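You operate a simulated robot arm through the tools that you are given. There is no shell and no other tool.

The job below is to be done with a simulated robot arm. You get a single attempt, and the scene is never put back.

Task
New battery's in: shut the keyboard's door, pull it forward, switch on, wake with Enter.
Where things are to end (x, y in the base frame): keyboard within 30 mm of [240, 380].

It is judged by the outcome, as a careful person would: the job done as asked, and still so three seconds after it is handed in. It fails if anything else is knocked over, pushed out of place, dropped, spilled or broken.

Robot
A 6-joint arm with a two-finger parallel gripper, fixed in place. Base frame: the origin is on the floor under the middle of its stand, x ahead of it, y to its left, z up; the work surface is at about z = 745. Lengths are in mm, angles in degrees, forces in N, time in s.
With the tool pointing down near the work surface it reaches from about 280 to 640 mm from the base axis. Its first joint turns from -115.0 to 115.0 degrees. Payload 3.43 kg.
Tool frame: the origin (TCP) lies between the finger pads and is the grasp point; the fingertips stand 34 mm ahead of it; z points along the fingers, y is the line along which they close. Largest opening 128 mm; finger width 24, thickness 12; the body of the gripper, 48 by 130 mm, starts 96 mm behind the TCP.
Orientation is that of the tool frame in the base frame, as [roll, pitch, yaw] about the fixed x, y, z axes, in that order (R = Rz(yaw) Ry(pitch) Rx(roll)). With the fingers straight down and closing along the base's y, the tool's x points along the base's -x, its y along +y and its z along -z.

Tools
- The arm moves only by the tool step_arm. Its argument "motion" is a list that holds one entry, the list of rows, each a list of 7 numbers: the finger opening in mm, from 0 to 128, then the shift along the tool's x, y, z in units of 40 mm (1.0 is 40 mm), then the turn, a rotation vector about the tool's x, y, z in units of 6 degrees (1.0 is 6 degrees). In form: [[[claw, dx, dy, dz, ax, ay, az], ...]]. A call has 1 to 20 rows; each row shifts and turns the commanded pose from where the row before left it, along the tool's axes as they then stand. A call with a number of a shift or a turn outside -1 to 1 is refused whole. Each row takes 0.2 s and may step no farther than 50 mm and 8.6 degrees from the row before; otherwise, or with a gripper value out of range, the whole call is refused. A pose out of reach is approached as far as the arm can. The call stops where the force on the tool passes 60 N (or 10 N more than at its start, if that is more) or the arm is blocked; 0.2 s more then pass. Each finger travels about 153 mm/s and halts on what it meets, pressing with about 42 N; the grip force reading is that of the motor and also rises with nothing between the fingers. The clock runs only during rows and for 0.2 s after the last one: add rows that do not move to give the fingers time. It gives the time, the measured TCP pose, the force on the tool (base axes), the opening and the grip force at its end, in the units of the frame above (readings bear some noise), with the torque about the TCP (base axes, N m) and any sound that the robot's microphone picked up, and new pictures: "show" is both (left out), scene, wrist or none.
- Cameras (640 x 400 px; columns grow to the right, rows downward): "scene" is fixed at [222.2, 650.1, 1472.3]; the picture's right is [-0.86, -0.51, 0.00], its down [-0.49, 0.83, -0.28] and it looks along [0.14, -0.24, -0.96] (base axes); focal length 317 px, centre (320, 200). "wrist" rides on the gripper at [76, -11, -160] in the tool frame; the picture's right is [0.15, 0.99, 0.00], its down [-0.88, 0.13, -0.46] and it looks along [-0.45, 0.07, 0.89] (tool axes); focal length 234 px, centre (320, 200).
- raise_lower(by): slides the trunk up (or, below 0, down) by that many mm; the arm rides with it, the base frame stays. It gives what a move gives, with no picture.
- pixel_to_xyz(camera, pixels): for up to 12 pixels [column, row] of the newest picture of that camera ("zoom" is the newest enlarged one), the place [x, y, z] in the base frame of the surface seen there, good to about 2 mm. It takes no simulated time.
- inspect(camera, box): a new picture of the part [left, top, right, bottom] of that camera's present view, enlarged. It takes no simulated time.
- job_done(): hands the job in; it is judged then, once.

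Unless the task says otherwise, let go and move clear before handing in.

The tools are called after "Call:" by a JSON object that holds its "name" and its "arguments". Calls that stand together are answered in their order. step_arm: Moves the arm, as the interface text tells. Its arguments: {"type":"object","properties":{"motion":{"type":"array"},"show":{"type":"string","enum":["both","scene","wrist","none"]}},"required":["motion"]} The other tools are called the same way: raise_lower (by) moves the trunk up or down; pixel_to_xyz (camera, pixels) gives the place of the surface under pixels of a picture; inspect (camera, box) takes an enlarged picture of a part of a camera's view; job_done () hands the job in.

At the start:

```text
time_s: 0.0
tcp_pos: [244.3, 442.9, 1035.1]
ee_rot: [180.0, -0.1, 180.0]
force: [0.6, -0.2, 1.0]
ft_torque: [-0.02, -0.02, 0.0]
width: 128.0
grasp_force: 0.1
trunk travel left (down, up): [-825.0, 165.0]
```

scene: 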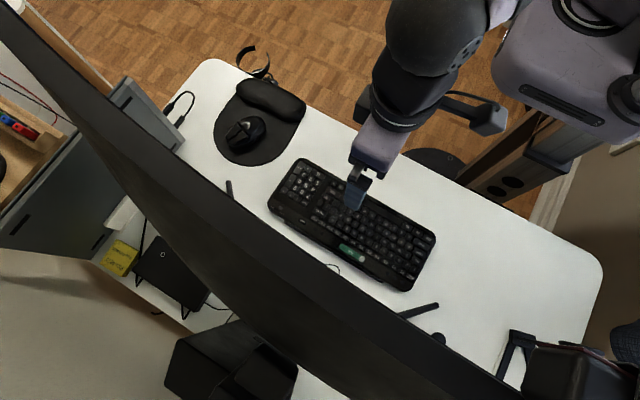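
wrist: 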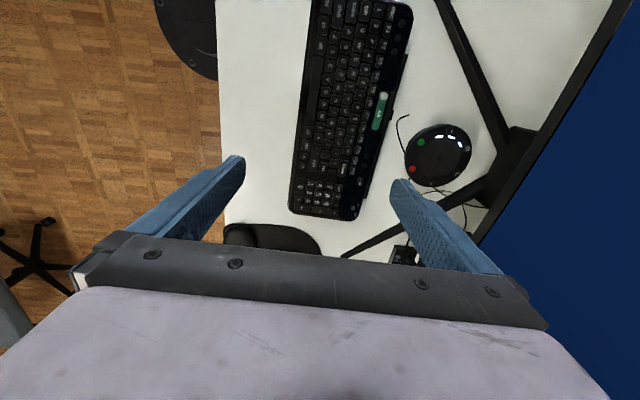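

The scene picture shows the keyboard around (350,225) with a green patch near (352,253), under a monitor. I'll look closer at the keyboard from both cameras.

Call:
{"name": "inspect", "arguments": {"camera": "scene", "box": [250, 140, 450, 300]}}

Call:
{"name": "inspect", "arguments": {"camera": "wrist", "box": [270, 0, 490, 230]}}

Call:
{"name": "pixel_to_xyz", "arguments": {"camera": "scene", "pixels": [[300, 158], [436, 236], [405, 290], [268, 206], [352, 253], [247, 208], [210, 65], [590, 260], [420, 310], [230, 188]]}}

Call:
{"name": "pixel_to_xyz", "arguments": {"camera": "wrist", "pixels": [[312, 5], [411, 10], [357, 219], [289, 207], [379, 112], [437, 155], [472, 70], [585, 100], [373, 240], [280, 240]]}}

```text
2.50 times, centred on (350, 220) of scene
```

zoom: 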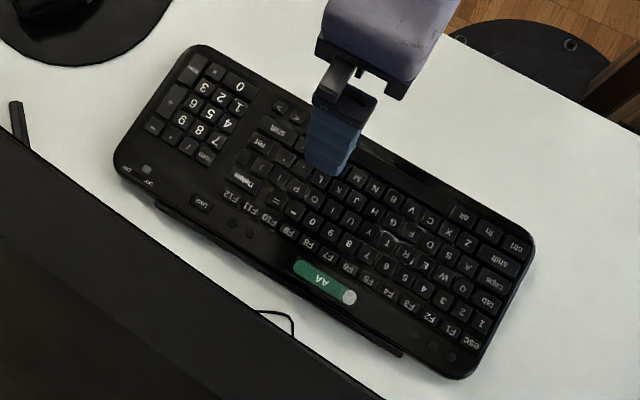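

```text
1.74 times, centred on (380, 115) of wrist
```

zoom: 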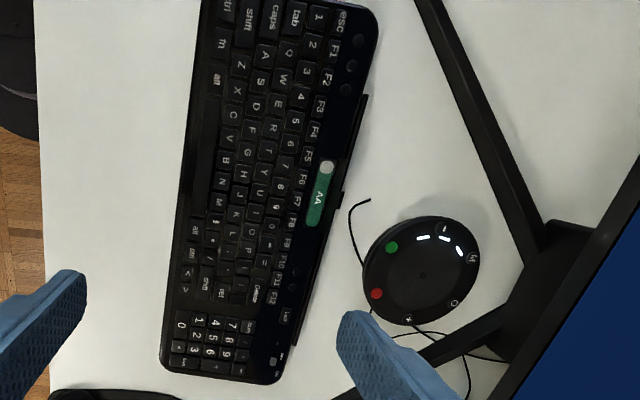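

```text
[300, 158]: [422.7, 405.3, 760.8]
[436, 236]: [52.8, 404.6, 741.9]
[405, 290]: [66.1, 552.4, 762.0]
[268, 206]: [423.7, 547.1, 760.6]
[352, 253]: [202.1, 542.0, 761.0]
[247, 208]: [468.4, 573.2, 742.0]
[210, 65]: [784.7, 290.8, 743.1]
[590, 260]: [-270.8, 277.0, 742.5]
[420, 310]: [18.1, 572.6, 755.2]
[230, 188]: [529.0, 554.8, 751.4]
```

```text
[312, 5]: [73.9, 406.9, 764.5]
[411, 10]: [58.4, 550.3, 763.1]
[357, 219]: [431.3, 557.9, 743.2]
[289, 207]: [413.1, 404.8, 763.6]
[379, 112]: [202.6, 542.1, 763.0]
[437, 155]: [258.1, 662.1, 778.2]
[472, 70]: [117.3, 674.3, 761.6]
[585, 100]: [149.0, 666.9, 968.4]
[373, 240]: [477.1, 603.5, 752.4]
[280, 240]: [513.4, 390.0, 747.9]
```

The green AA battery sits exposed at scene (352,253), with a thin strip along the rear edge that may be the opened door. I'll zoom into that strip and the ON/OFF area.

Call:
{"name": "inspect", "arguments": {"camera": "scene", "box": [325, 225, 415, 295]}}

Call:
{"name": "inspect", "arguments": {"camera": "scene", "box": [260, 180, 350, 250]}}

Call:
{"name": "inspect", "arguments": {"camera": "wrist", "box": [340, 40, 430, 130]}}

Call:
{"name": "inspect", "arguments": {"camera": "wrist", "box": [300, 130, 390, 230]}}

```text
5.71 times, centred on (370, 260) of scene
```

zoom: 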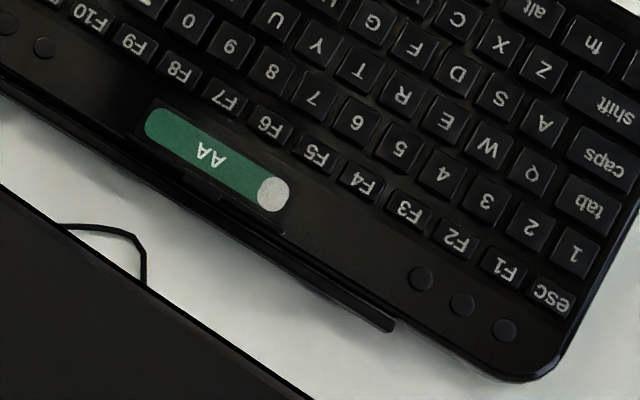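

```text
5.71 times, centred on (305, 215) of scene
```

zoom: 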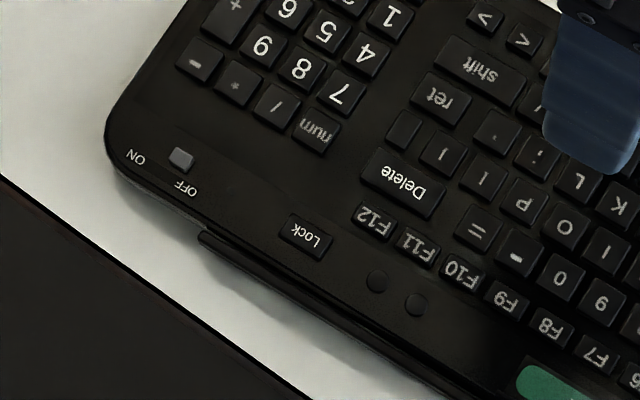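

```text
4.44 times, centred on (385, 85) of wrist
```

zoom: 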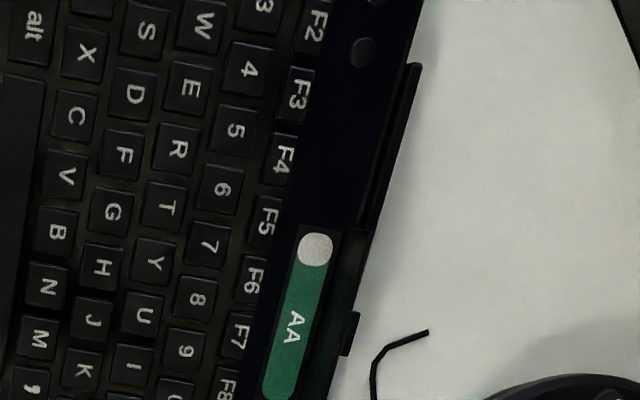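

```text
4.00 times, centred on (345, 180) of wrist
```

zoom: 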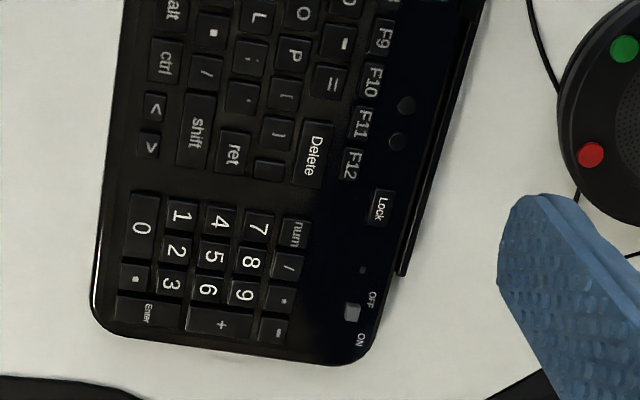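

The wrist zoom shows a dark flap at the rear of the battery bay with a small tab near wrist (390,114). I'll zoom there and get heights to learn how the door stands.

Call:
{"name": "inspect", "arguments": {"camera": "wrist", "box": [360, 85, 408, 145]}}

Call:
{"name": "pixel_to_xyz", "arguments": {"camera": "wrist", "pixels": [[385, 95], [390, 95], [393, 100], [389, 108], [390, 114], [387, 120], [384, 128], [392, 118], [396, 105], [400, 80], [372, 130], [380, 112]]}}

Call:
{"name": "pixel_to_xyz", "arguments": {"camera": "scene", "pixels": [[352, 257], [355, 259], [360, 262], [365, 265], [350, 260], [345, 258], [340, 255], [370, 270], [380, 277], [430, 330], [300, 260], [250, 240]]}}

```text
6.67 times, centred on (384, 115) of wrist
```

zoom: 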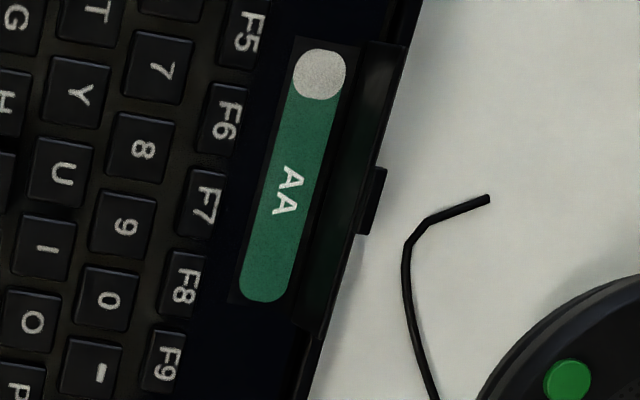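

```text
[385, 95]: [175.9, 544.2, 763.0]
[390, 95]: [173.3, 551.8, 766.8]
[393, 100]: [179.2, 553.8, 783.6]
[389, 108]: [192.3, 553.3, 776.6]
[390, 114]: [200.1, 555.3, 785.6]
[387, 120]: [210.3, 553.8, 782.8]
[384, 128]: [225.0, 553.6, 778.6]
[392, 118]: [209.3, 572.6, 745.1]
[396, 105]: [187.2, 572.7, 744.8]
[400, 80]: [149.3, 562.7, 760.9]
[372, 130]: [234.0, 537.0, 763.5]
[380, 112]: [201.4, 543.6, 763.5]
```

```text
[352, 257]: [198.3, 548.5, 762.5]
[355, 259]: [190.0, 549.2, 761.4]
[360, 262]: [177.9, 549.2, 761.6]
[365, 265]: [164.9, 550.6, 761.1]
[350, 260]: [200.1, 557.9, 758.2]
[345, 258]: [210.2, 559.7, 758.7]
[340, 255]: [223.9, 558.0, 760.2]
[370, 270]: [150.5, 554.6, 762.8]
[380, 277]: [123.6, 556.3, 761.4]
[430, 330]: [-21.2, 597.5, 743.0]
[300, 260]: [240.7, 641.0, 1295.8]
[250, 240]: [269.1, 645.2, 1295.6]
```

The door stands upright on the bay's rear edge (y≈553, z 763 to about 787, x≈172–236), and its tab is at x≈202. I'll turn the tool by -90° about its z-axis, so the body is narrow toward the monitor and the camera looks from the user's side.

Call:
{"name": "pixel_to_xyz", "arguments": {"camera": "wrist", "pixels": [[409, 114], [404, 119], [401, 124], [402, 135], [406, 148], [405, 160], [420, 130], [420, 186], [460, 130], [520, 240], [560, 40], [600, 30]]}}

Call:
{"name": "step_arm", "arguments": {"motion": [[[128, 0, 0, 0, 0, 0, -1], [128, 0, 0, 0, 0, 0, -1], [128, 0, 0, 0, 0, 0, -1], [128, 0, 0, 0, 0, 0, -1], [128, 0, 0, 0, 0, 0, -1], [128, 0, 0, 0, 0, 0, -1], [128, 0, 0, 0, 0, 0, -1], [128, 0, 0, 0, 0, 0, -1], [128, 0, 0, 0, 0, 0, -1], [128, 0, 0, 0, 0, 0, -1], [128, 0, 0, 0, 0, 0, -1], [128, 0, 0, 0, 0, 0, -1], [128, 0, 0, 0, 0, 0, -1], [128, 0, 0, 0, 0, 0, -1], [128, 0, 0, 0, 0, 0, -1]]]}}

```text
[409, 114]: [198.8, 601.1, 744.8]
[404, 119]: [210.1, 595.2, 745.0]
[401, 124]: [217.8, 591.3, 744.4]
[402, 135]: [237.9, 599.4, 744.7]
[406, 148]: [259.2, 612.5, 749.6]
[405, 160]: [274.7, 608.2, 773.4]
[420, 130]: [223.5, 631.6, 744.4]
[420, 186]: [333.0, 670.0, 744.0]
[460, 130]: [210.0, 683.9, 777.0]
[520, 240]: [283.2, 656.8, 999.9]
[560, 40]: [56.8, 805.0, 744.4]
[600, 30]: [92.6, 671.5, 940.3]
```

```text
time_s: 3.2
tcp_pos: [245.5, 443.4, 1035.1]
ee_rot: [180.0, 0.0, -89.8]
force: [-0.4, -0.1, -0.1]
ft_torque: [0.01, 0.0, 0.0]
width: 128.0
grasp_force: 0.2
trunk travel left (down, up): [-825.0, 165.0]
```

scene: 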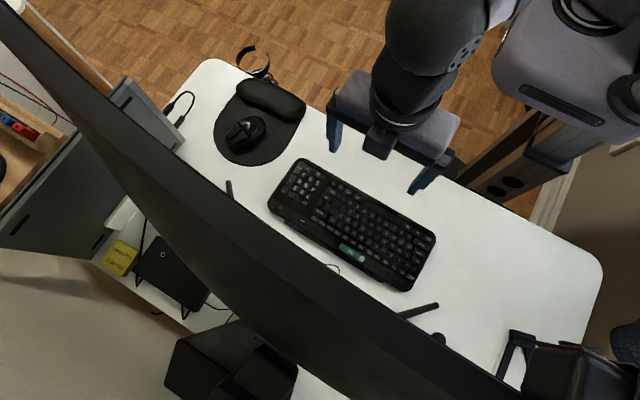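
wrist: 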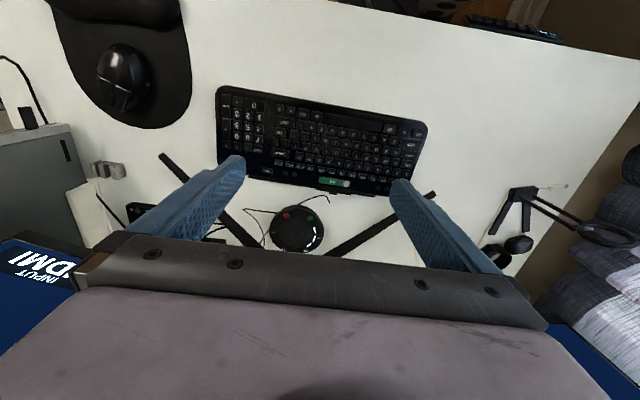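

The turned view now shows the keyboard at wrist (320,140), with the battery at (333,182) and the puck at (297,228). I'll zoom into the keyboard for the switch and Enter key.

Call:
{"name": "inspect", "arguments": {"camera": "wrist", "box": [210, 80, 330, 190]}}

Call:
{"name": "inspect", "arguments": {"camera": "wrist", "box": [280, 140, 400, 215]}}

Call:
{"name": "inspect", "arguments": {"camera": "scene", "box": [262, 150, 342, 230]}}

```text
3.64 times, centred on (270, 135) of wrist
```

zoom: 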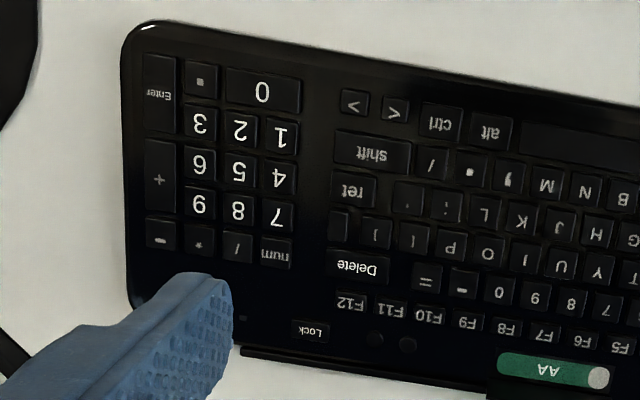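

```text
5.33 times, centred on (340, 178) of wrist
```

zoom: 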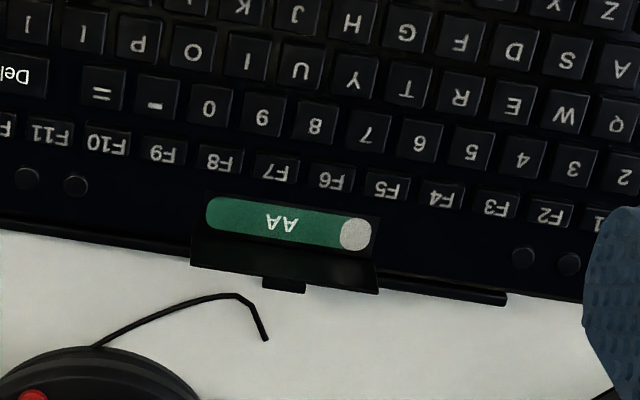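

```text
5.00 times, centred on (302, 190) of scene
```

zoom: 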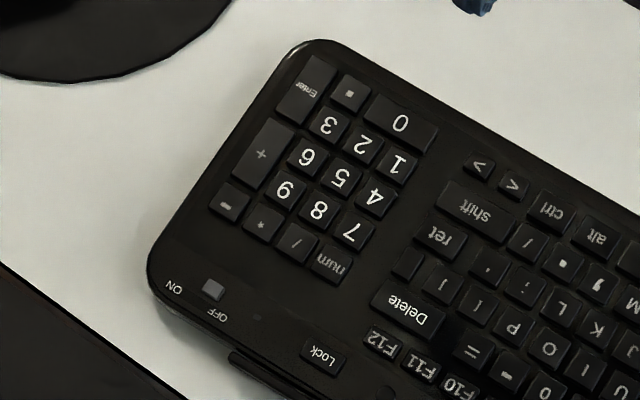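

The Enter key is on the numpad at the front-right corner, and the switch knob sits between its ON and OFF marks at the rear-right corner. First I'll close the fingers, tilt the tips 18° toward the rear and come nearer the door.

Call:
{"name": "step_arm", "arguments": {"motion": [[[0, 0, 0, 0, 0, -1, 0], [0, 0, 0, 0, 0, -1, 0], [0, 0, 0, 0, 0, -1, 0], [0, -0.414, 0.354, 0.792, 0, 0, 0], [0, -0.414, 0.354, 0.792, 0, 0, 0], [0, -0.414, 0.354, 0.792, 0, 0, 0], [0, 0, 0, 0, 0, 0, 0]]]}}

```text
time_s: 4.8
tcp_pos: [202.5, 519.8, 959.1]
ee_rot: [-179.9, 18.1, -90.0]
force: [0.3, -0.5, -0.4]
ft_torque: [0.03, 0.01, -0.02]
width: 0.1
grasp_force: 32.7
trunk travel left (down, up): [-825.0, 165.0]
```

scene: 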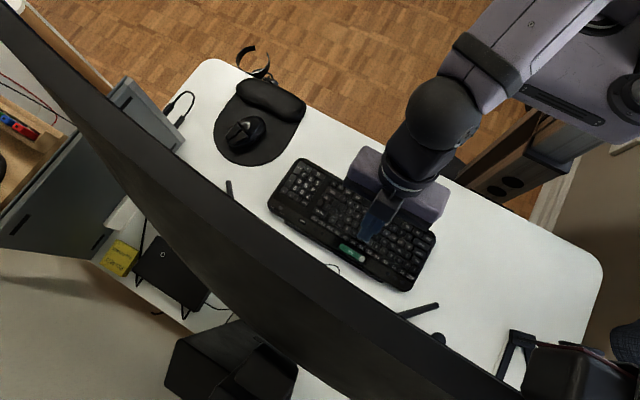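
wrist: 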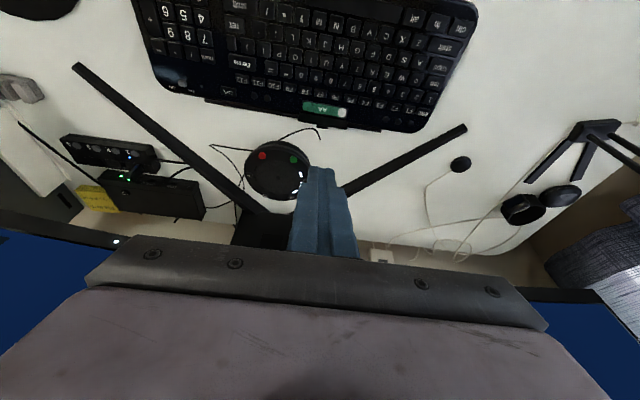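

The arm is tilted and clear, and the battery now shows at wrist (323,110) with the puck at (278,168). I'll check the door's shape from this lower angle before approaching.

Call:
{"name": "inspect", "arguments": {"camera": "wrist", "box": [275, 80, 385, 150]}}

Call:
{"name": "pixel_to_xyz", "arguments": {"camera": "zoom", "pixels": [[160, 175], [250, 200], [330, 240], [400, 220], [240, 220], [260, 250], [480, 220], [500, 260], [220, 150], [400, 170], [150, 200], [260, 225]]}}

Call:
{"name": "inspect", "arguments": {"camera": "wrist", "box": [140, 0, 250, 110]}}

```text
5.71 times, centred on (330, 115) of wrist
```

zoom: 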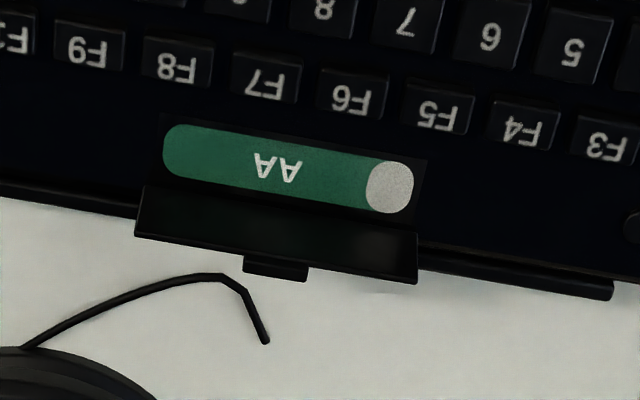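

```text
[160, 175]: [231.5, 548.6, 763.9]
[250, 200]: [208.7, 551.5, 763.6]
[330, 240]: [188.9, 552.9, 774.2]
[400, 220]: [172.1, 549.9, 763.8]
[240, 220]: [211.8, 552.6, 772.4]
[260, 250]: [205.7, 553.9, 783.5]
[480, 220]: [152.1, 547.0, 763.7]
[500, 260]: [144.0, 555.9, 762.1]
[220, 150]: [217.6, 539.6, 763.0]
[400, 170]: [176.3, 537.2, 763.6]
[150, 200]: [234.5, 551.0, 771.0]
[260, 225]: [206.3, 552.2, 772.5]
```

```text
3.64 times, centred on (195, 55) of wrist
```

zoom: 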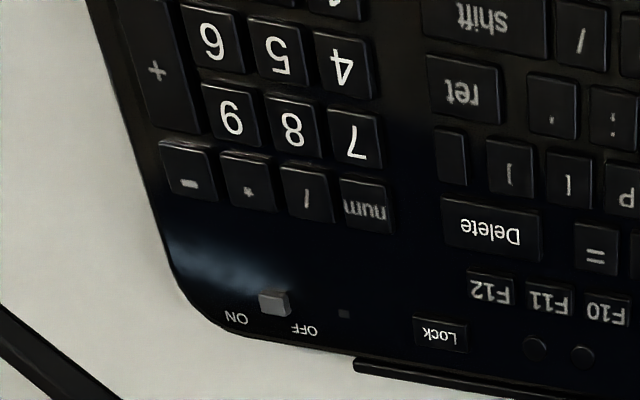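

The door leans slightly back (hinge y≈551, z≈763; top y≈554, z≈784 plus the tab). I'll slide the closed fingers along their own axis to a spot just behind it, with the tip front near y≈571, z≈770.

Call:
{"name": "step_arm", "arguments": {"motion": [[[0, -0.015, 0, 0.8, 0, 0, 0], [0, -0.015, 0, 0.8, 0, 0, 0], [0, -0.015, 0, 0.8, 0, 0, 0], [0, -0.015, 0, 0.8, 0, 0, 0], [0, -0.015, 0, 0.8, 0, 0, 0], [0, 0, 0, 0, 0, 0, 0]]]}}

```text
time_s: 6.2
tcp_pos: [201.6, 574.3, 809.1]
ee_rot: [-179.9, 18.1, -90.0]
force: [-0.5, 0.0, 0.3]
ft_torque: [0.01, -0.01, 0.01]
width: 0.0
grasp_force: 32.6
trunk travel left (down, up): [-825.0, 165.0]
```

scene: 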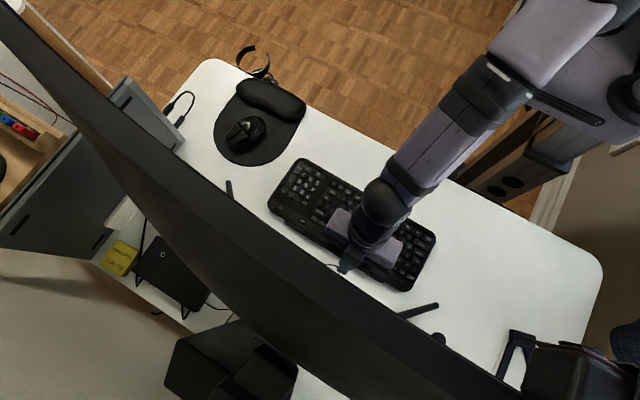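
wrist: 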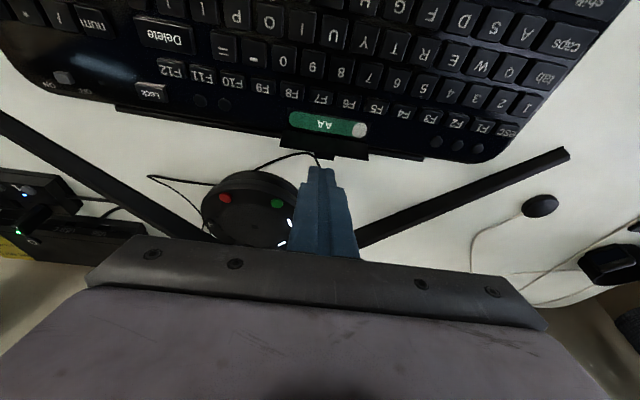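

The fingertips stand behind the door tab at wrist (318,160), and nothing is touching. I'll sweep gently forward about 28 mm to start tipping the door.

Call:
{"name": "step_arm", "arguments": {"motion": [[[0, 0.115, 0, -0.028, 0, 0, 0], [0, 0.115, 0, -0.028, 0, 0, 0], [0, 0.115, 0, -0.028, 0, 0, 0], [0, 0.115, 0, -0.028, 0, 0, 0], [0, 0.115, 0, -0.028, 0, 0, 0], [0, 0.115, 0, -0.028, 0, 0, 0]]]}}

Call:
{"name": "inspect", "arguments": {"camera": "wrist", "box": [260, 90, 400, 190]}}

```text
time_s: 7.6
tcp_pos: [202.6, 543.9, 804.9]
ee_rot: [179.9, 18.0, -90.2]
force: [-0.2, 0.7, 0.5]
ft_torque: [-0.05, 0.03, -0.02]
width: 0.1
grasp_force: 33.1
trunk travel left (down, up): [-825.0, 165.0]
```

scene: 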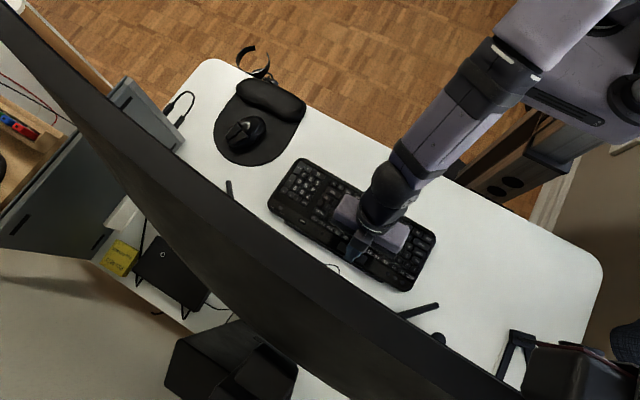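
wrist: 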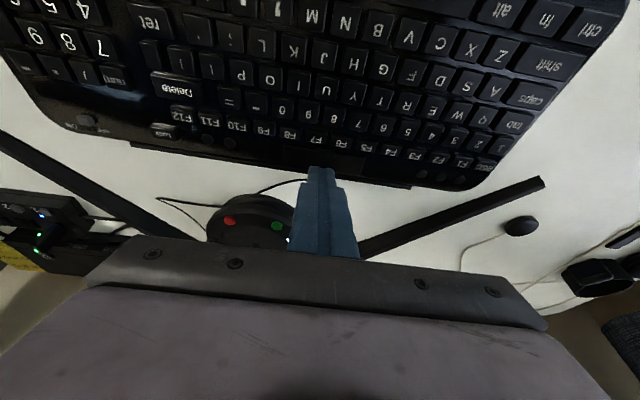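

```text
4.00 times, centred on (330, 140) of wrist
```

zoom: 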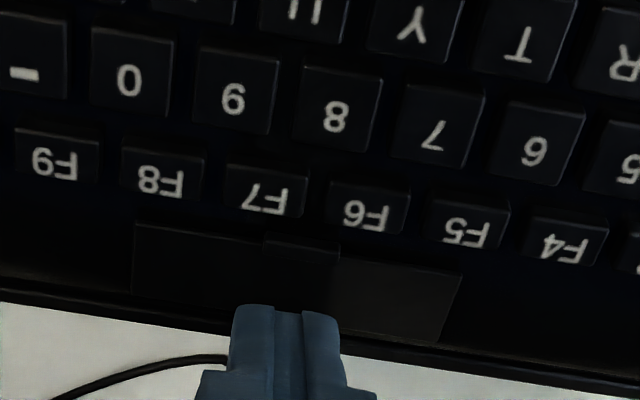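

The door has tipped forward and now covers the green battery (zoom (300,270)). I'll check its height to see if it is fully down before pressing.

Call:
{"name": "pixel_to_xyz", "arguments": {"camera": "zoom", "pixels": [[150, 235], [250, 240], [300, 245], [420, 275], [440, 330], [150, 285], [370, 290], [300, 262], [100, 230], [500, 280], [200, 260], [400, 330]]}}

```text
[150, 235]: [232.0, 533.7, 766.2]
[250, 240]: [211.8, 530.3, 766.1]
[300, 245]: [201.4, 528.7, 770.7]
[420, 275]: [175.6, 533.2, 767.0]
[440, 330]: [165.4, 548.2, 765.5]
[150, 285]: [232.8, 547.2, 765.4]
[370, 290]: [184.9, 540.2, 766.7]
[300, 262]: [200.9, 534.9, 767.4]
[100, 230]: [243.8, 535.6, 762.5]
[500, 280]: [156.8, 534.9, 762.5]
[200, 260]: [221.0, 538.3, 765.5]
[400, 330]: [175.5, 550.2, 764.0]
```

The door lies about 3–4 mm proud at its free edge (z≈767, tab 770), so it isn't latched. I'll move the fingertip edge over y≈531 and press down in small steps.

Call:
{"name": "step_arm", "arguments": {"motion": [[[0, 0.127, 0, -0.094, 0, 0, 0], [0, 0.127, 0, -0.094, 0, 0, 0], [0, 0.0116, 0, 0.0357, 0, 0, 0], [0, 0.0116, 0, 0.0357, 0, 0, 0], [0, 0.0116, 0, 0.0357, 0, 0, 0], [0, 0.0116, 0, 0.0357, 0, 0, 0]]], "show": "wrist"}}

Call:
{"name": "inspect", "arguments": {"camera": "wrist", "box": [260, 100, 400, 190]}}

```text
time_s: 9.0
tcp_pos: [201.8, 531.7, 805.2]
ee_rot: [-180.0, 18.2, -90.0]
force: [-0.5, -2.9, 10.6]
ft_torque: [-0.09, 0.02, -0.01]
width: 0.2
grasp_force: 32.4
trunk travel left (down, up): [-825.0, 165.0]
```

wrist: 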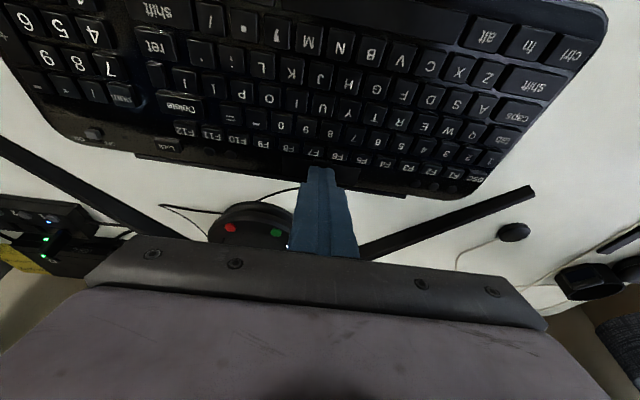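

```text
4.44 times, centred on (330, 145) of wrist
```

zoom: 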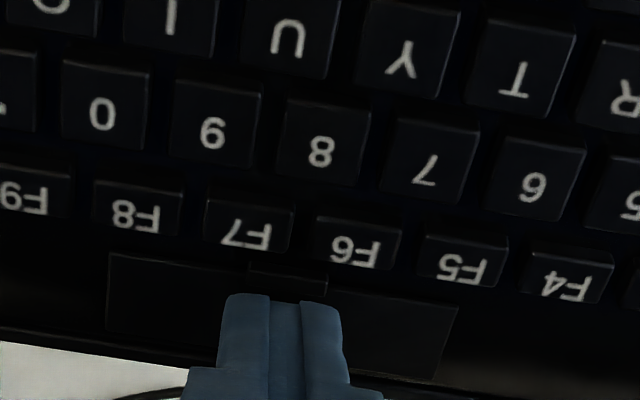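

The tip is on the door, pressing 10.6 N, and no click has been heard yet. I'll press a little further, watching force and sound.

Call:
{"name": "step_arm", "arguments": {"motion": [[[0, 0.0116, 0, 0.0357, 0, 0, 0], [0, 0.0116, 0, 0.0357, 0, 0, 0]]], "show": "none"}}

Call:
{"name": "inspect", "arguments": {"camera": "wrist", "box": [260, 100, 400, 190]}}

```text
time_s: 9.6
tcp_pos: [202.6, 531.6, 803.9]
ee_rot: [-179.8, 18.5, -90.0]
force: [0.1, -5.4, 30.2]
ft_torque: [-0.21, -0.01, 0.05]
width: 0.1
grasp_force: 33.3
trunk travel left (down, up): [-825.0, 165.0]
```

```text
4.44 times, centred on (330, 145) of wrist
```

zoom: 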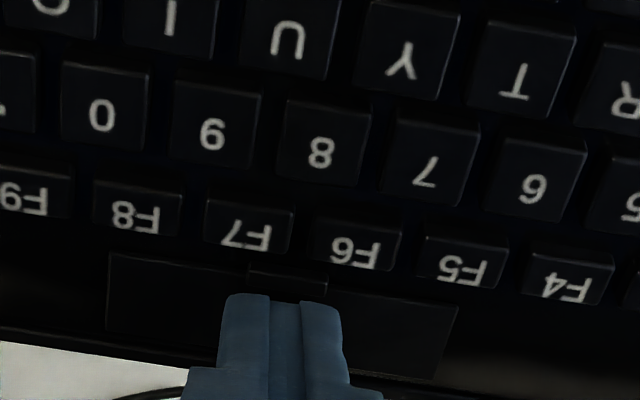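

Force has risen to 30 N with only 1.3 mm of movement, so the door may be at its stop. I'll check the door's height at several points.

Call:
{"name": "pixel_to_xyz", "arguments": {"camera": "zoom", "pixels": [[120, 262], [200, 275], [270, 275], [310, 282], [380, 310], [450, 315], [120, 320], [430, 370], [80, 260], [490, 320], [270, 290], [350, 340]]}}

```text
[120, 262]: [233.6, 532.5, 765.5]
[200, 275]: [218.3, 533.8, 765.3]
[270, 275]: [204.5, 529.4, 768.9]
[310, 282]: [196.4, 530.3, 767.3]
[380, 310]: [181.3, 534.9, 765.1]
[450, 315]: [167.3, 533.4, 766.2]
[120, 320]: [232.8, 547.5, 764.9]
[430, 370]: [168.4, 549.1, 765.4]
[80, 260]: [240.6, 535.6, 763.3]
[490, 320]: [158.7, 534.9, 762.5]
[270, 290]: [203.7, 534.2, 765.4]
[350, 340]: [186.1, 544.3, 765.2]
```

The door is now level at z≈765.3 from hinge to free edge, so it's flat. I'll lift off and see whether it stays down.

Call:
{"name": "step_arm", "arguments": {"motion": [[[0, -0.0773, 0, -0.2378, 0, 0, 0], [0, -0.1545, 0, -0.4755, 0, 0, 0], [0, -0.1545, 0, -0.4755, 0, 0, 0], [0, 0, 0, 0, 0, 0, 0]]]}}

Call:
{"name": "inspect", "arguments": {"camera": "wrist", "box": [260, 80, 400, 170]}}

```text
time_s: 10.6
tcp_pos: [200.4, 530.8, 852.1]
ee_rot: [179.9, 17.9, -89.9]
force: [0.4, 0.4, 0.1]
ft_torque: [-0.04, 0.02, 0.02]
width: 0.1
grasp_force: 33.4
trunk travel left (down, up): [-825.0, 165.0]
```

scene: 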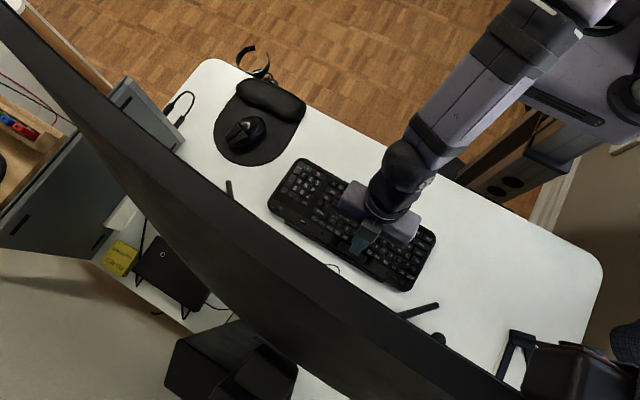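
wrist: 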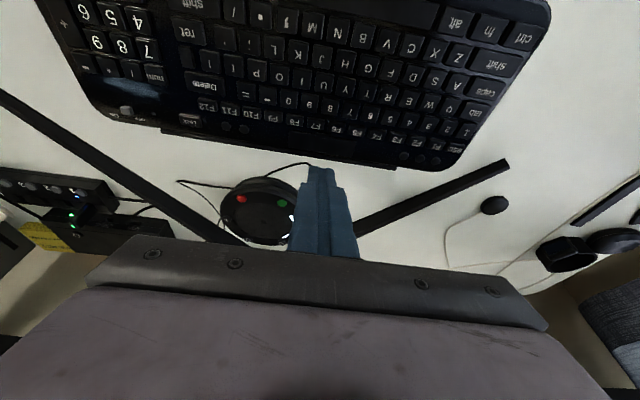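

```text
4.44 times, centred on (330, 125) of wrist
```

zoom: 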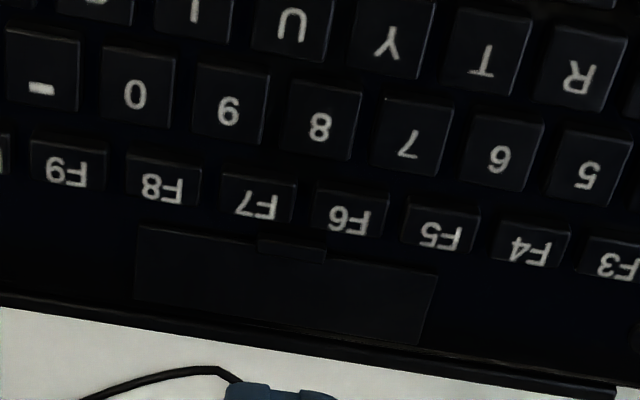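

Call:
{"name": "pixel_to_xyz", "arguments": {"camera": "zoom", "pixels": [[145, 235], [200, 250], [290, 248], [310, 255], [380, 285], [430, 280], [145, 290], [410, 335], [110, 240], [470, 290], [290, 270], [280, 310]]}}

Call:
{"name": "pixel_to_xyz", "arguments": {"camera": "wrist", "pixels": [[165, 128], [395, 166], [300, 152], [350, 161], [110, 122], [445, 172], [125, 110], [200, 137], [312, 166], [270, 166], [305, 163], [178, 182]]}}

```text
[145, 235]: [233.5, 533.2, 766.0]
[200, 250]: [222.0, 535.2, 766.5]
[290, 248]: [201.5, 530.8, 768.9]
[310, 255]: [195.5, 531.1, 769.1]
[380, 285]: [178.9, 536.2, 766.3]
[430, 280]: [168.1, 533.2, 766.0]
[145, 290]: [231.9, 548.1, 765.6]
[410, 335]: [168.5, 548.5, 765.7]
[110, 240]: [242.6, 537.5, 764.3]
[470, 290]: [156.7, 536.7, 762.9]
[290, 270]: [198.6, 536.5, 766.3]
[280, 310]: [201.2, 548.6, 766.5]
```

```text
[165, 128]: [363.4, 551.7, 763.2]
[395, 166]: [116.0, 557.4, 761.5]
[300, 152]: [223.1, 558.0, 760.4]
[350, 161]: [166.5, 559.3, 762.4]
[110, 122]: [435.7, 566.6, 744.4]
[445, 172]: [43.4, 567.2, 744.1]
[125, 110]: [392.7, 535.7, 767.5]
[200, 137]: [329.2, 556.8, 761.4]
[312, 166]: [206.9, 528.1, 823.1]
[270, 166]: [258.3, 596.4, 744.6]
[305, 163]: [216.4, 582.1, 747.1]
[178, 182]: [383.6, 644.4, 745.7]
```

The door holds level at z≈766 after lifting, so it's shut. Next I'll open the fingers wide and lower them behind the rear edge (y≈560), centred on x≈243, clear of the puck cable at (199–238, 582–600).

Call:
{"name": "step_arm", "arguments": {"motion": [[[128, -0.2475, -0.5325, 0.08, 0, 0, 0], [128, -0.2475, -0.5325, 0.08, 0, 0, 0], [128, 0, 0, 0, 0, 0, 0], [128, 0, 0, 0.4, 0, 0, 0], [128, 0, 0, 0, 0, 0, 0]]]}}

```text
time_s: 11.8
tcp_pos: [243.3, 558.0, 834.9]
ee_rot: [180.0, 17.9, -90.0]
force: [0.6, -0.3, -0.2]
ft_torque: [0.02, 0.01, 0.0]
width: 127.9
grasp_force: 0.1
trunk travel left (down, up): [-825.0, 165.0]
```

scene: 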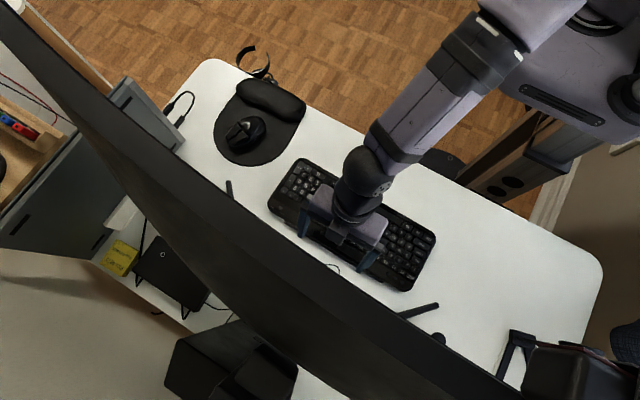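
wrist: 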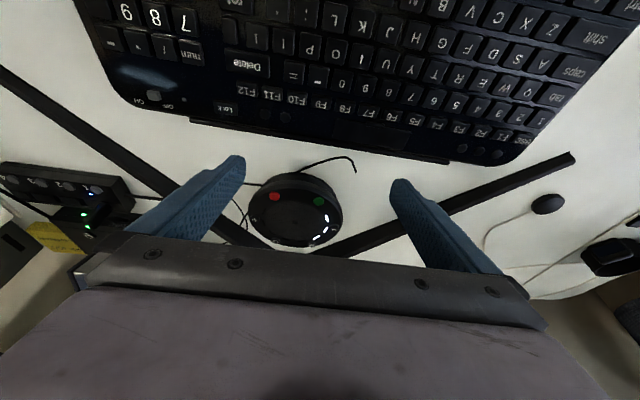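

The fingers are open and straddle x≈243 above the gap behind the keyboard. I'll check where the monitor-stand legs and cables lie around the landing spots.

Call:
{"name": "pixel_to_xyz", "arguments": {"camera": "wrist", "pixels": [[90, 135], [140, 165], [225, 232], [480, 193], [430, 210], [370, 238], [353, 163], [330, 160], [248, 185], [240, 160], [395, 180], [300, 165]]}}

Call:
{"name": "inspect", "arguments": {"camera": "wrist", "box": [180, 90, 460, 250]}}

```text
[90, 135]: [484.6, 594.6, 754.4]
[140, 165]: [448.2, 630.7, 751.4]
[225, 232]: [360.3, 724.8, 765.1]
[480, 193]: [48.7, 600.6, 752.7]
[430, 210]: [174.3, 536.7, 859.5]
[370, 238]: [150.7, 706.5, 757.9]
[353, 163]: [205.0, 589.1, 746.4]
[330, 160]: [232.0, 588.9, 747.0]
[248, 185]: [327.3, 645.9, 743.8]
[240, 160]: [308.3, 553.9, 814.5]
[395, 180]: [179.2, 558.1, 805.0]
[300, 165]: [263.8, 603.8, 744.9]
```

```text
2.29 times, centred on (320, 170) of wrist
```

zoom: 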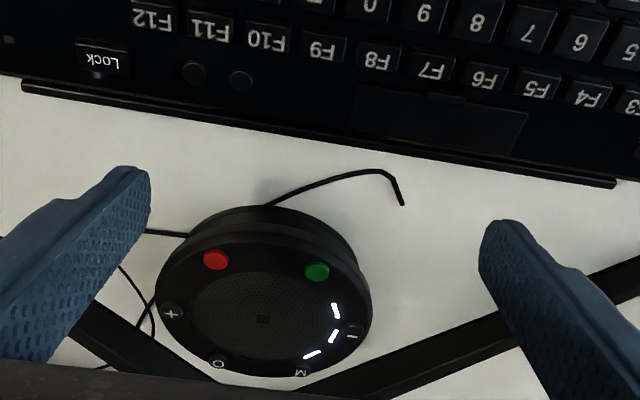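

The legs sit at y>700 near the fingers and the cable stays between them, so the landing spots are clear. I'll lower along the finger axis to a tip height of about z 750.

Call:
{"name": "step_arm", "arguments": {"motion": [[[128, 0, 0, 0.43, 0, 0, 0], [128, 0, 0, 0.43, 0, 0, 0], [128, 0, 0, 0.43, 0, 0, 0], [128, 0, 0, 0, 0, 0, 0]]]}}

Call:
{"name": "inspect", "arguments": {"camera": "wrist", "box": [180, 90, 460, 250]}}

```text
time_s: 12.8
tcp_pos: [243.8, 573.9, 785.3]
ee_rot: [180.0, 17.9, -90.0]
force: [-0.1, 0.5, 0.2]
ft_torque: [0.03, -0.05, 0.0]
width: 127.8
grasp_force: 0.1
trunk travel left (down, up): [-825.0, 165.0]
```

scene: 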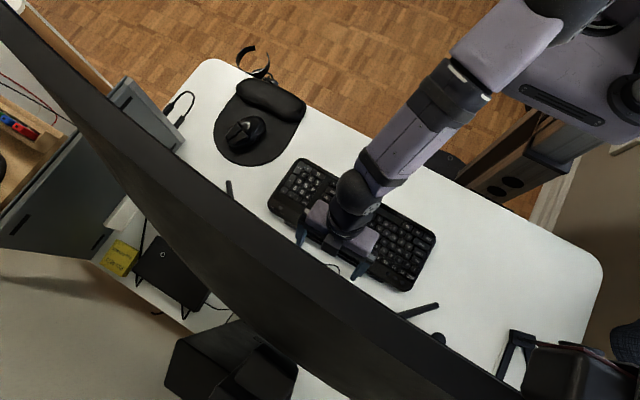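
wrist: 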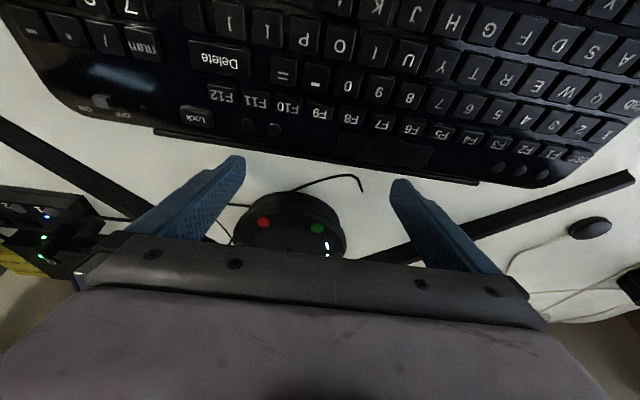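

```text
2.29 times, centred on (320, 170) of wrist
```

zoom: 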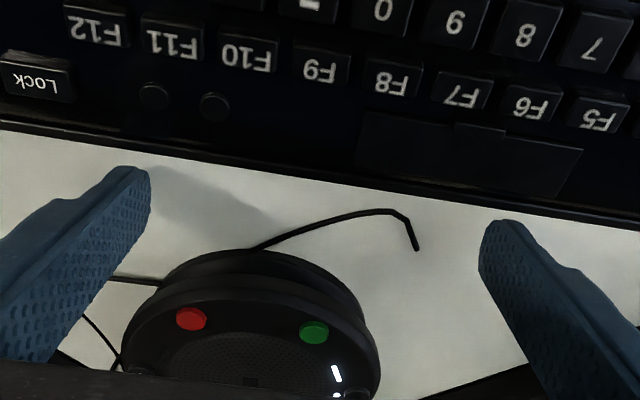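

The tips are down behind the keyboard with zero force and a gap of roughly 9 mm. I'll push forward gently by 20 mm and check the contact.

Call:
{"name": "step_arm", "arguments": {"motion": [[[128, 0.119, 0, -0.0386, 0, 0, 0], [128, 0.119, 0, -0.0386, 0, 0, 0], [128, 0.119, 0, -0.0386, 0, 0, 0], [128, 0.119, 0, -0.0386, 0, 0, 0]]]}}

Call:
{"name": "inspect", "arguments": {"camera": "wrist", "box": [180, 90, 460, 250]}}

```text
time_s: 13.8
tcp_pos: [242.5, 553.3, 786.9]
ee_rot: [180.0, 18.0, -90.1]
force: [0.3, 1.7, 2.7]
ft_torque: [0.05, 0.02, 0.04]
width: 128.1
grasp_force: 0.1
trunk travel left (down, up): [-825.0, 165.0]
```

scene: 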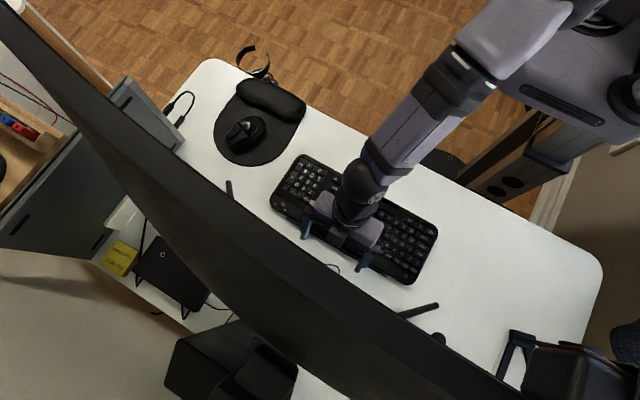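
wrist: 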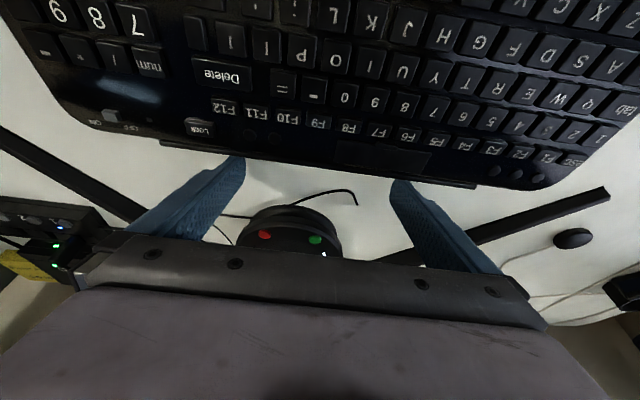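

```text
2.29 times, centred on (320, 170) of wrist
```

zoom: 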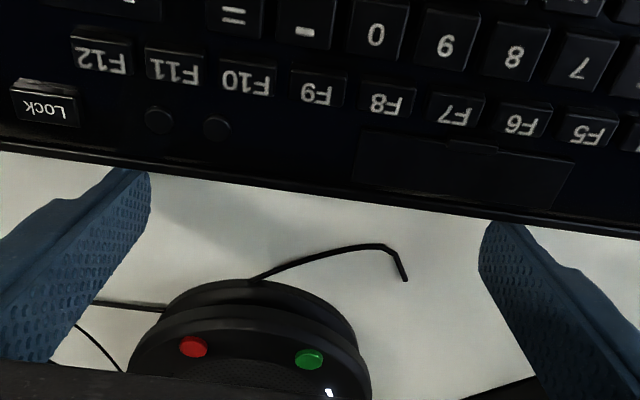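

Both fingers touch the rear strip with only about 2 N, and the keyboard is sliding forward without turning. I'll push another 40 mm.

Call:
{"name": "step_arm", "arguments": {"motion": [[[128, 0.119, 0, -0.0386, 0, 0, 0], [128, 0.119, 0, -0.0386, 0, 0, 0], [128, 0.119, 0, -0.0386, 0, 0, 0], [128, 0.119, 0, -0.0386, 0, 0, 0], [128, 0.119, 0, -0.0386, 0, 0, 0], [128, 0.119, 0, -0.0386, 0, 0, 0], [128, 0.119, 0, -0.0386, 0, 0, 0], [128, 0.119, 0, -0.0386, 0, 0, 0]]]}}

Call:
{"name": "inspect", "arguments": {"camera": "wrist", "box": [180, 90, 460, 250]}}

Call:
{"name": "inspect", "arguments": {"camera": "scene", "box": [260, 130, 450, 290]}}

```text
time_s: 15.6
tcp_pos: [243.6, 514.0, 785.8]
ee_rot: [180.0, 17.9, -90.0]
force: [-0.3, 2.0, 2.6]
ft_torque: [0.1, 0.02, -0.05]
width: 127.8
grasp_force: 0.1
trunk travel left (down, up): [-825.0, 165.0]
```

scene: 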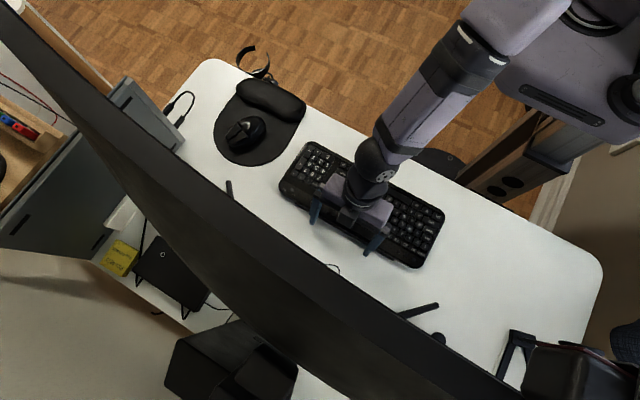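
wrist: 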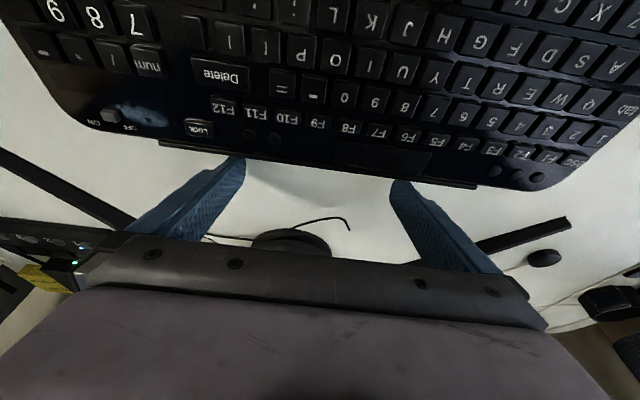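

```text
2.29 times, centred on (320, 170) of wrist
```

zoom: 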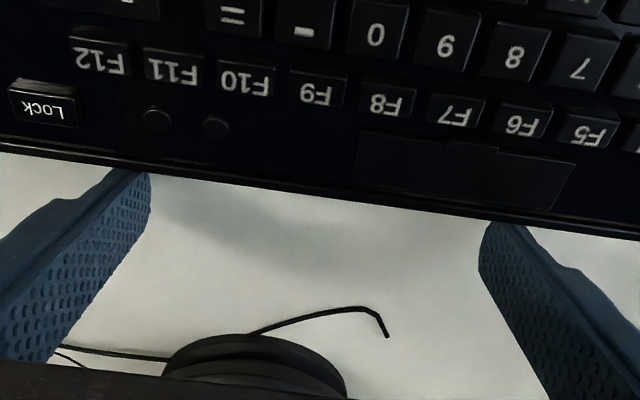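

```text
2.50 times, centred on (355, 210) of scene
```

zoom: 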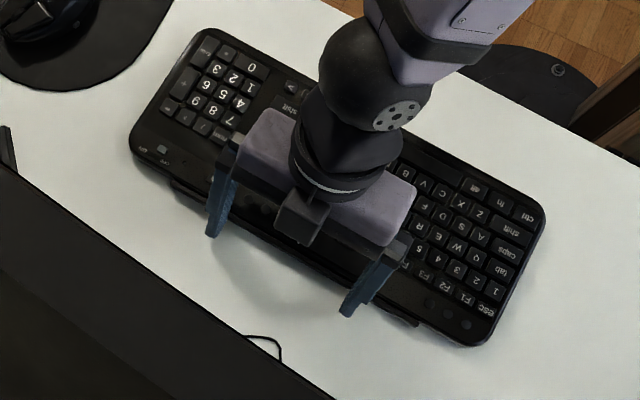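

The keyboard has moved about 50 mm and stays square. Before going on I'll check how close the mouse pad (edge near scene (303,110)) and the desk edge are to its path.

Call:
{"name": "pixel_to_xyz", "arguments": {"camera": "scene", "pixels": [[305, 108], [300, 118], [290, 135], [275, 155], [303, 100], [322, 142], [445, 213], [413, 268], [281, 188], [330, 122], [350, 128], [260, 164]]}}

```text
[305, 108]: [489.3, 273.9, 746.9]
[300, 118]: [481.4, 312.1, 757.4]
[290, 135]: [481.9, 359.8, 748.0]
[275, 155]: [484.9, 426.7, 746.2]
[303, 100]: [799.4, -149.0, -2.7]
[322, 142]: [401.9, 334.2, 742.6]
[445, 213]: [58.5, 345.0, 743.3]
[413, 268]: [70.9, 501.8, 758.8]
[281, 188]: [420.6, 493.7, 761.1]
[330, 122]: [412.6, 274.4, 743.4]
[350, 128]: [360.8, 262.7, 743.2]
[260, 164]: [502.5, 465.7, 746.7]
```

The mouse pad starts at x≥481 and the desk edge is at y≈262, so the path is clear. The keyboard has moved about 52 mm; I'll push the remaining 47 mm.

Call:
{"name": "step_arm", "arguments": {"motion": [[[128, 0.1236, 0, -0.0402, 0, 0, 0], [128, 0.1236, 0, -0.0402, 0, 0, 0], [128, 0.1236, 0, -0.0402, 0, 0, 0], [128, 0.1236, 0, -0.0402, 0, 0, 0], [128, 0.1236, 0, -0.0402, 0, 0, 0], [128, 0.1236, 0, -0.0402, 0, 0, 0], [128, 0.1236, 0, -0.0402, 0, 0, 0], [128, 0.1236, 0, -0.0402, 0, 0, 0], [128, 0.1236, 0, -0.0402, 0, 0, 0]]]}}

Call:
{"name": "inspect", "arguments": {"camera": "scene", "box": [270, 110, 460, 270]}}

```text
time_s: 17.6
tcp_pos: [246.1, 465.7, 784.7]
ee_rot: [-180.0, 18.0, -90.0]
force: [0.0, 2.6, 1.0]
ft_torque: [0.06, -0.1, 0.03]
width: 128.0
grasp_force: 0.1
trunk travel left (down, up): [-825.0, 165.0]
```

scene: 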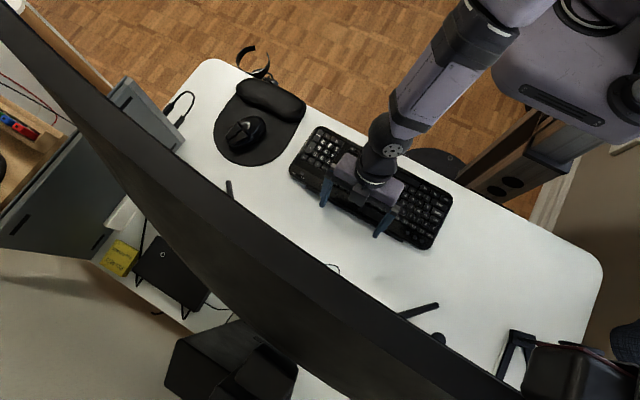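
wrist: 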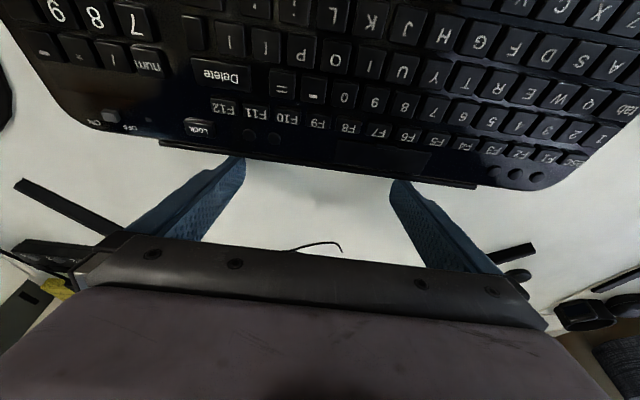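

```text
2.50 times, centred on (365, 190) of scene
```

zoom: 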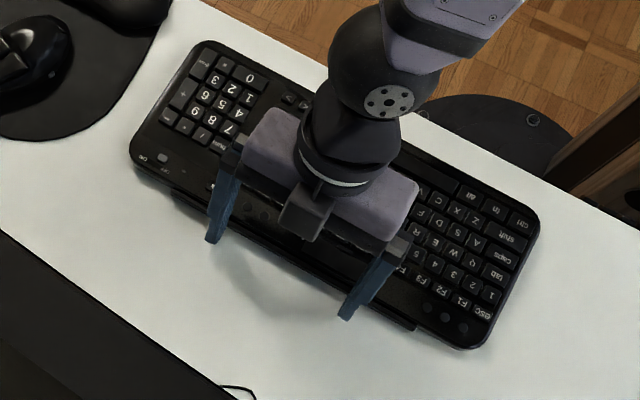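

The keyboard has moved about 98 mm with forces under 3 N. I'll back the fingers off, lift clear and measure where it now lies.

Call:
{"name": "step_arm", "arguments": {"motion": [[[128, -0.238, 0, 0.077, 0, 0, 0], [128, 0, 0, -0.8, 0, 0, 0], [128, 0, 0, -1, 0, 0, 0], [128, 0, 0, -1, 0, 0, 0], [128, 0, 0, -1, 0, 0, 0], [0, 0, 0, 0, 0, 1, 0], [0, 0, 0, 0, 0, 1, 0], [0, 0, 0, 0, 0, 1, 0], [0, 0, 0, 0, 0, 0, 0]]]}}

Call:
{"name": "inspect", "arguments": {"camera": "scene", "box": [270, 110, 460, 270]}}

```text
time_s: 19.6
tcp_pos: [244.8, 428.4, 931.5]
ee_rot: [-180.0, -0.1, -90.0]
force: [-0.6, -0.2, -0.3]
ft_torque: [-0.02, -0.04, -0.02]
width: 0.0
grasp_force: 32.8
trunk travel left (down, up): [-825.0, 165.0]
```

scene: 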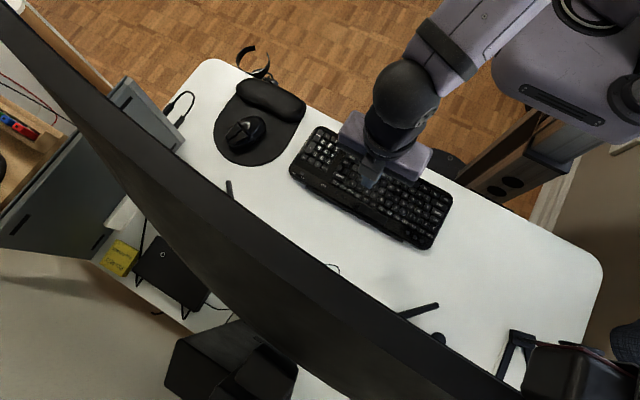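
wrist: 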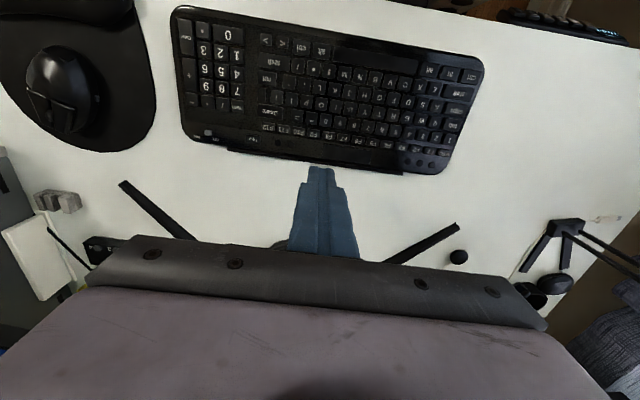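

```text
2.50 times, centred on (365, 190) of scene
```

zoom: 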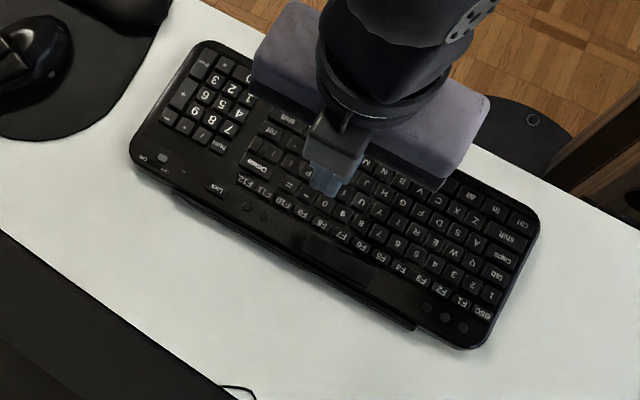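

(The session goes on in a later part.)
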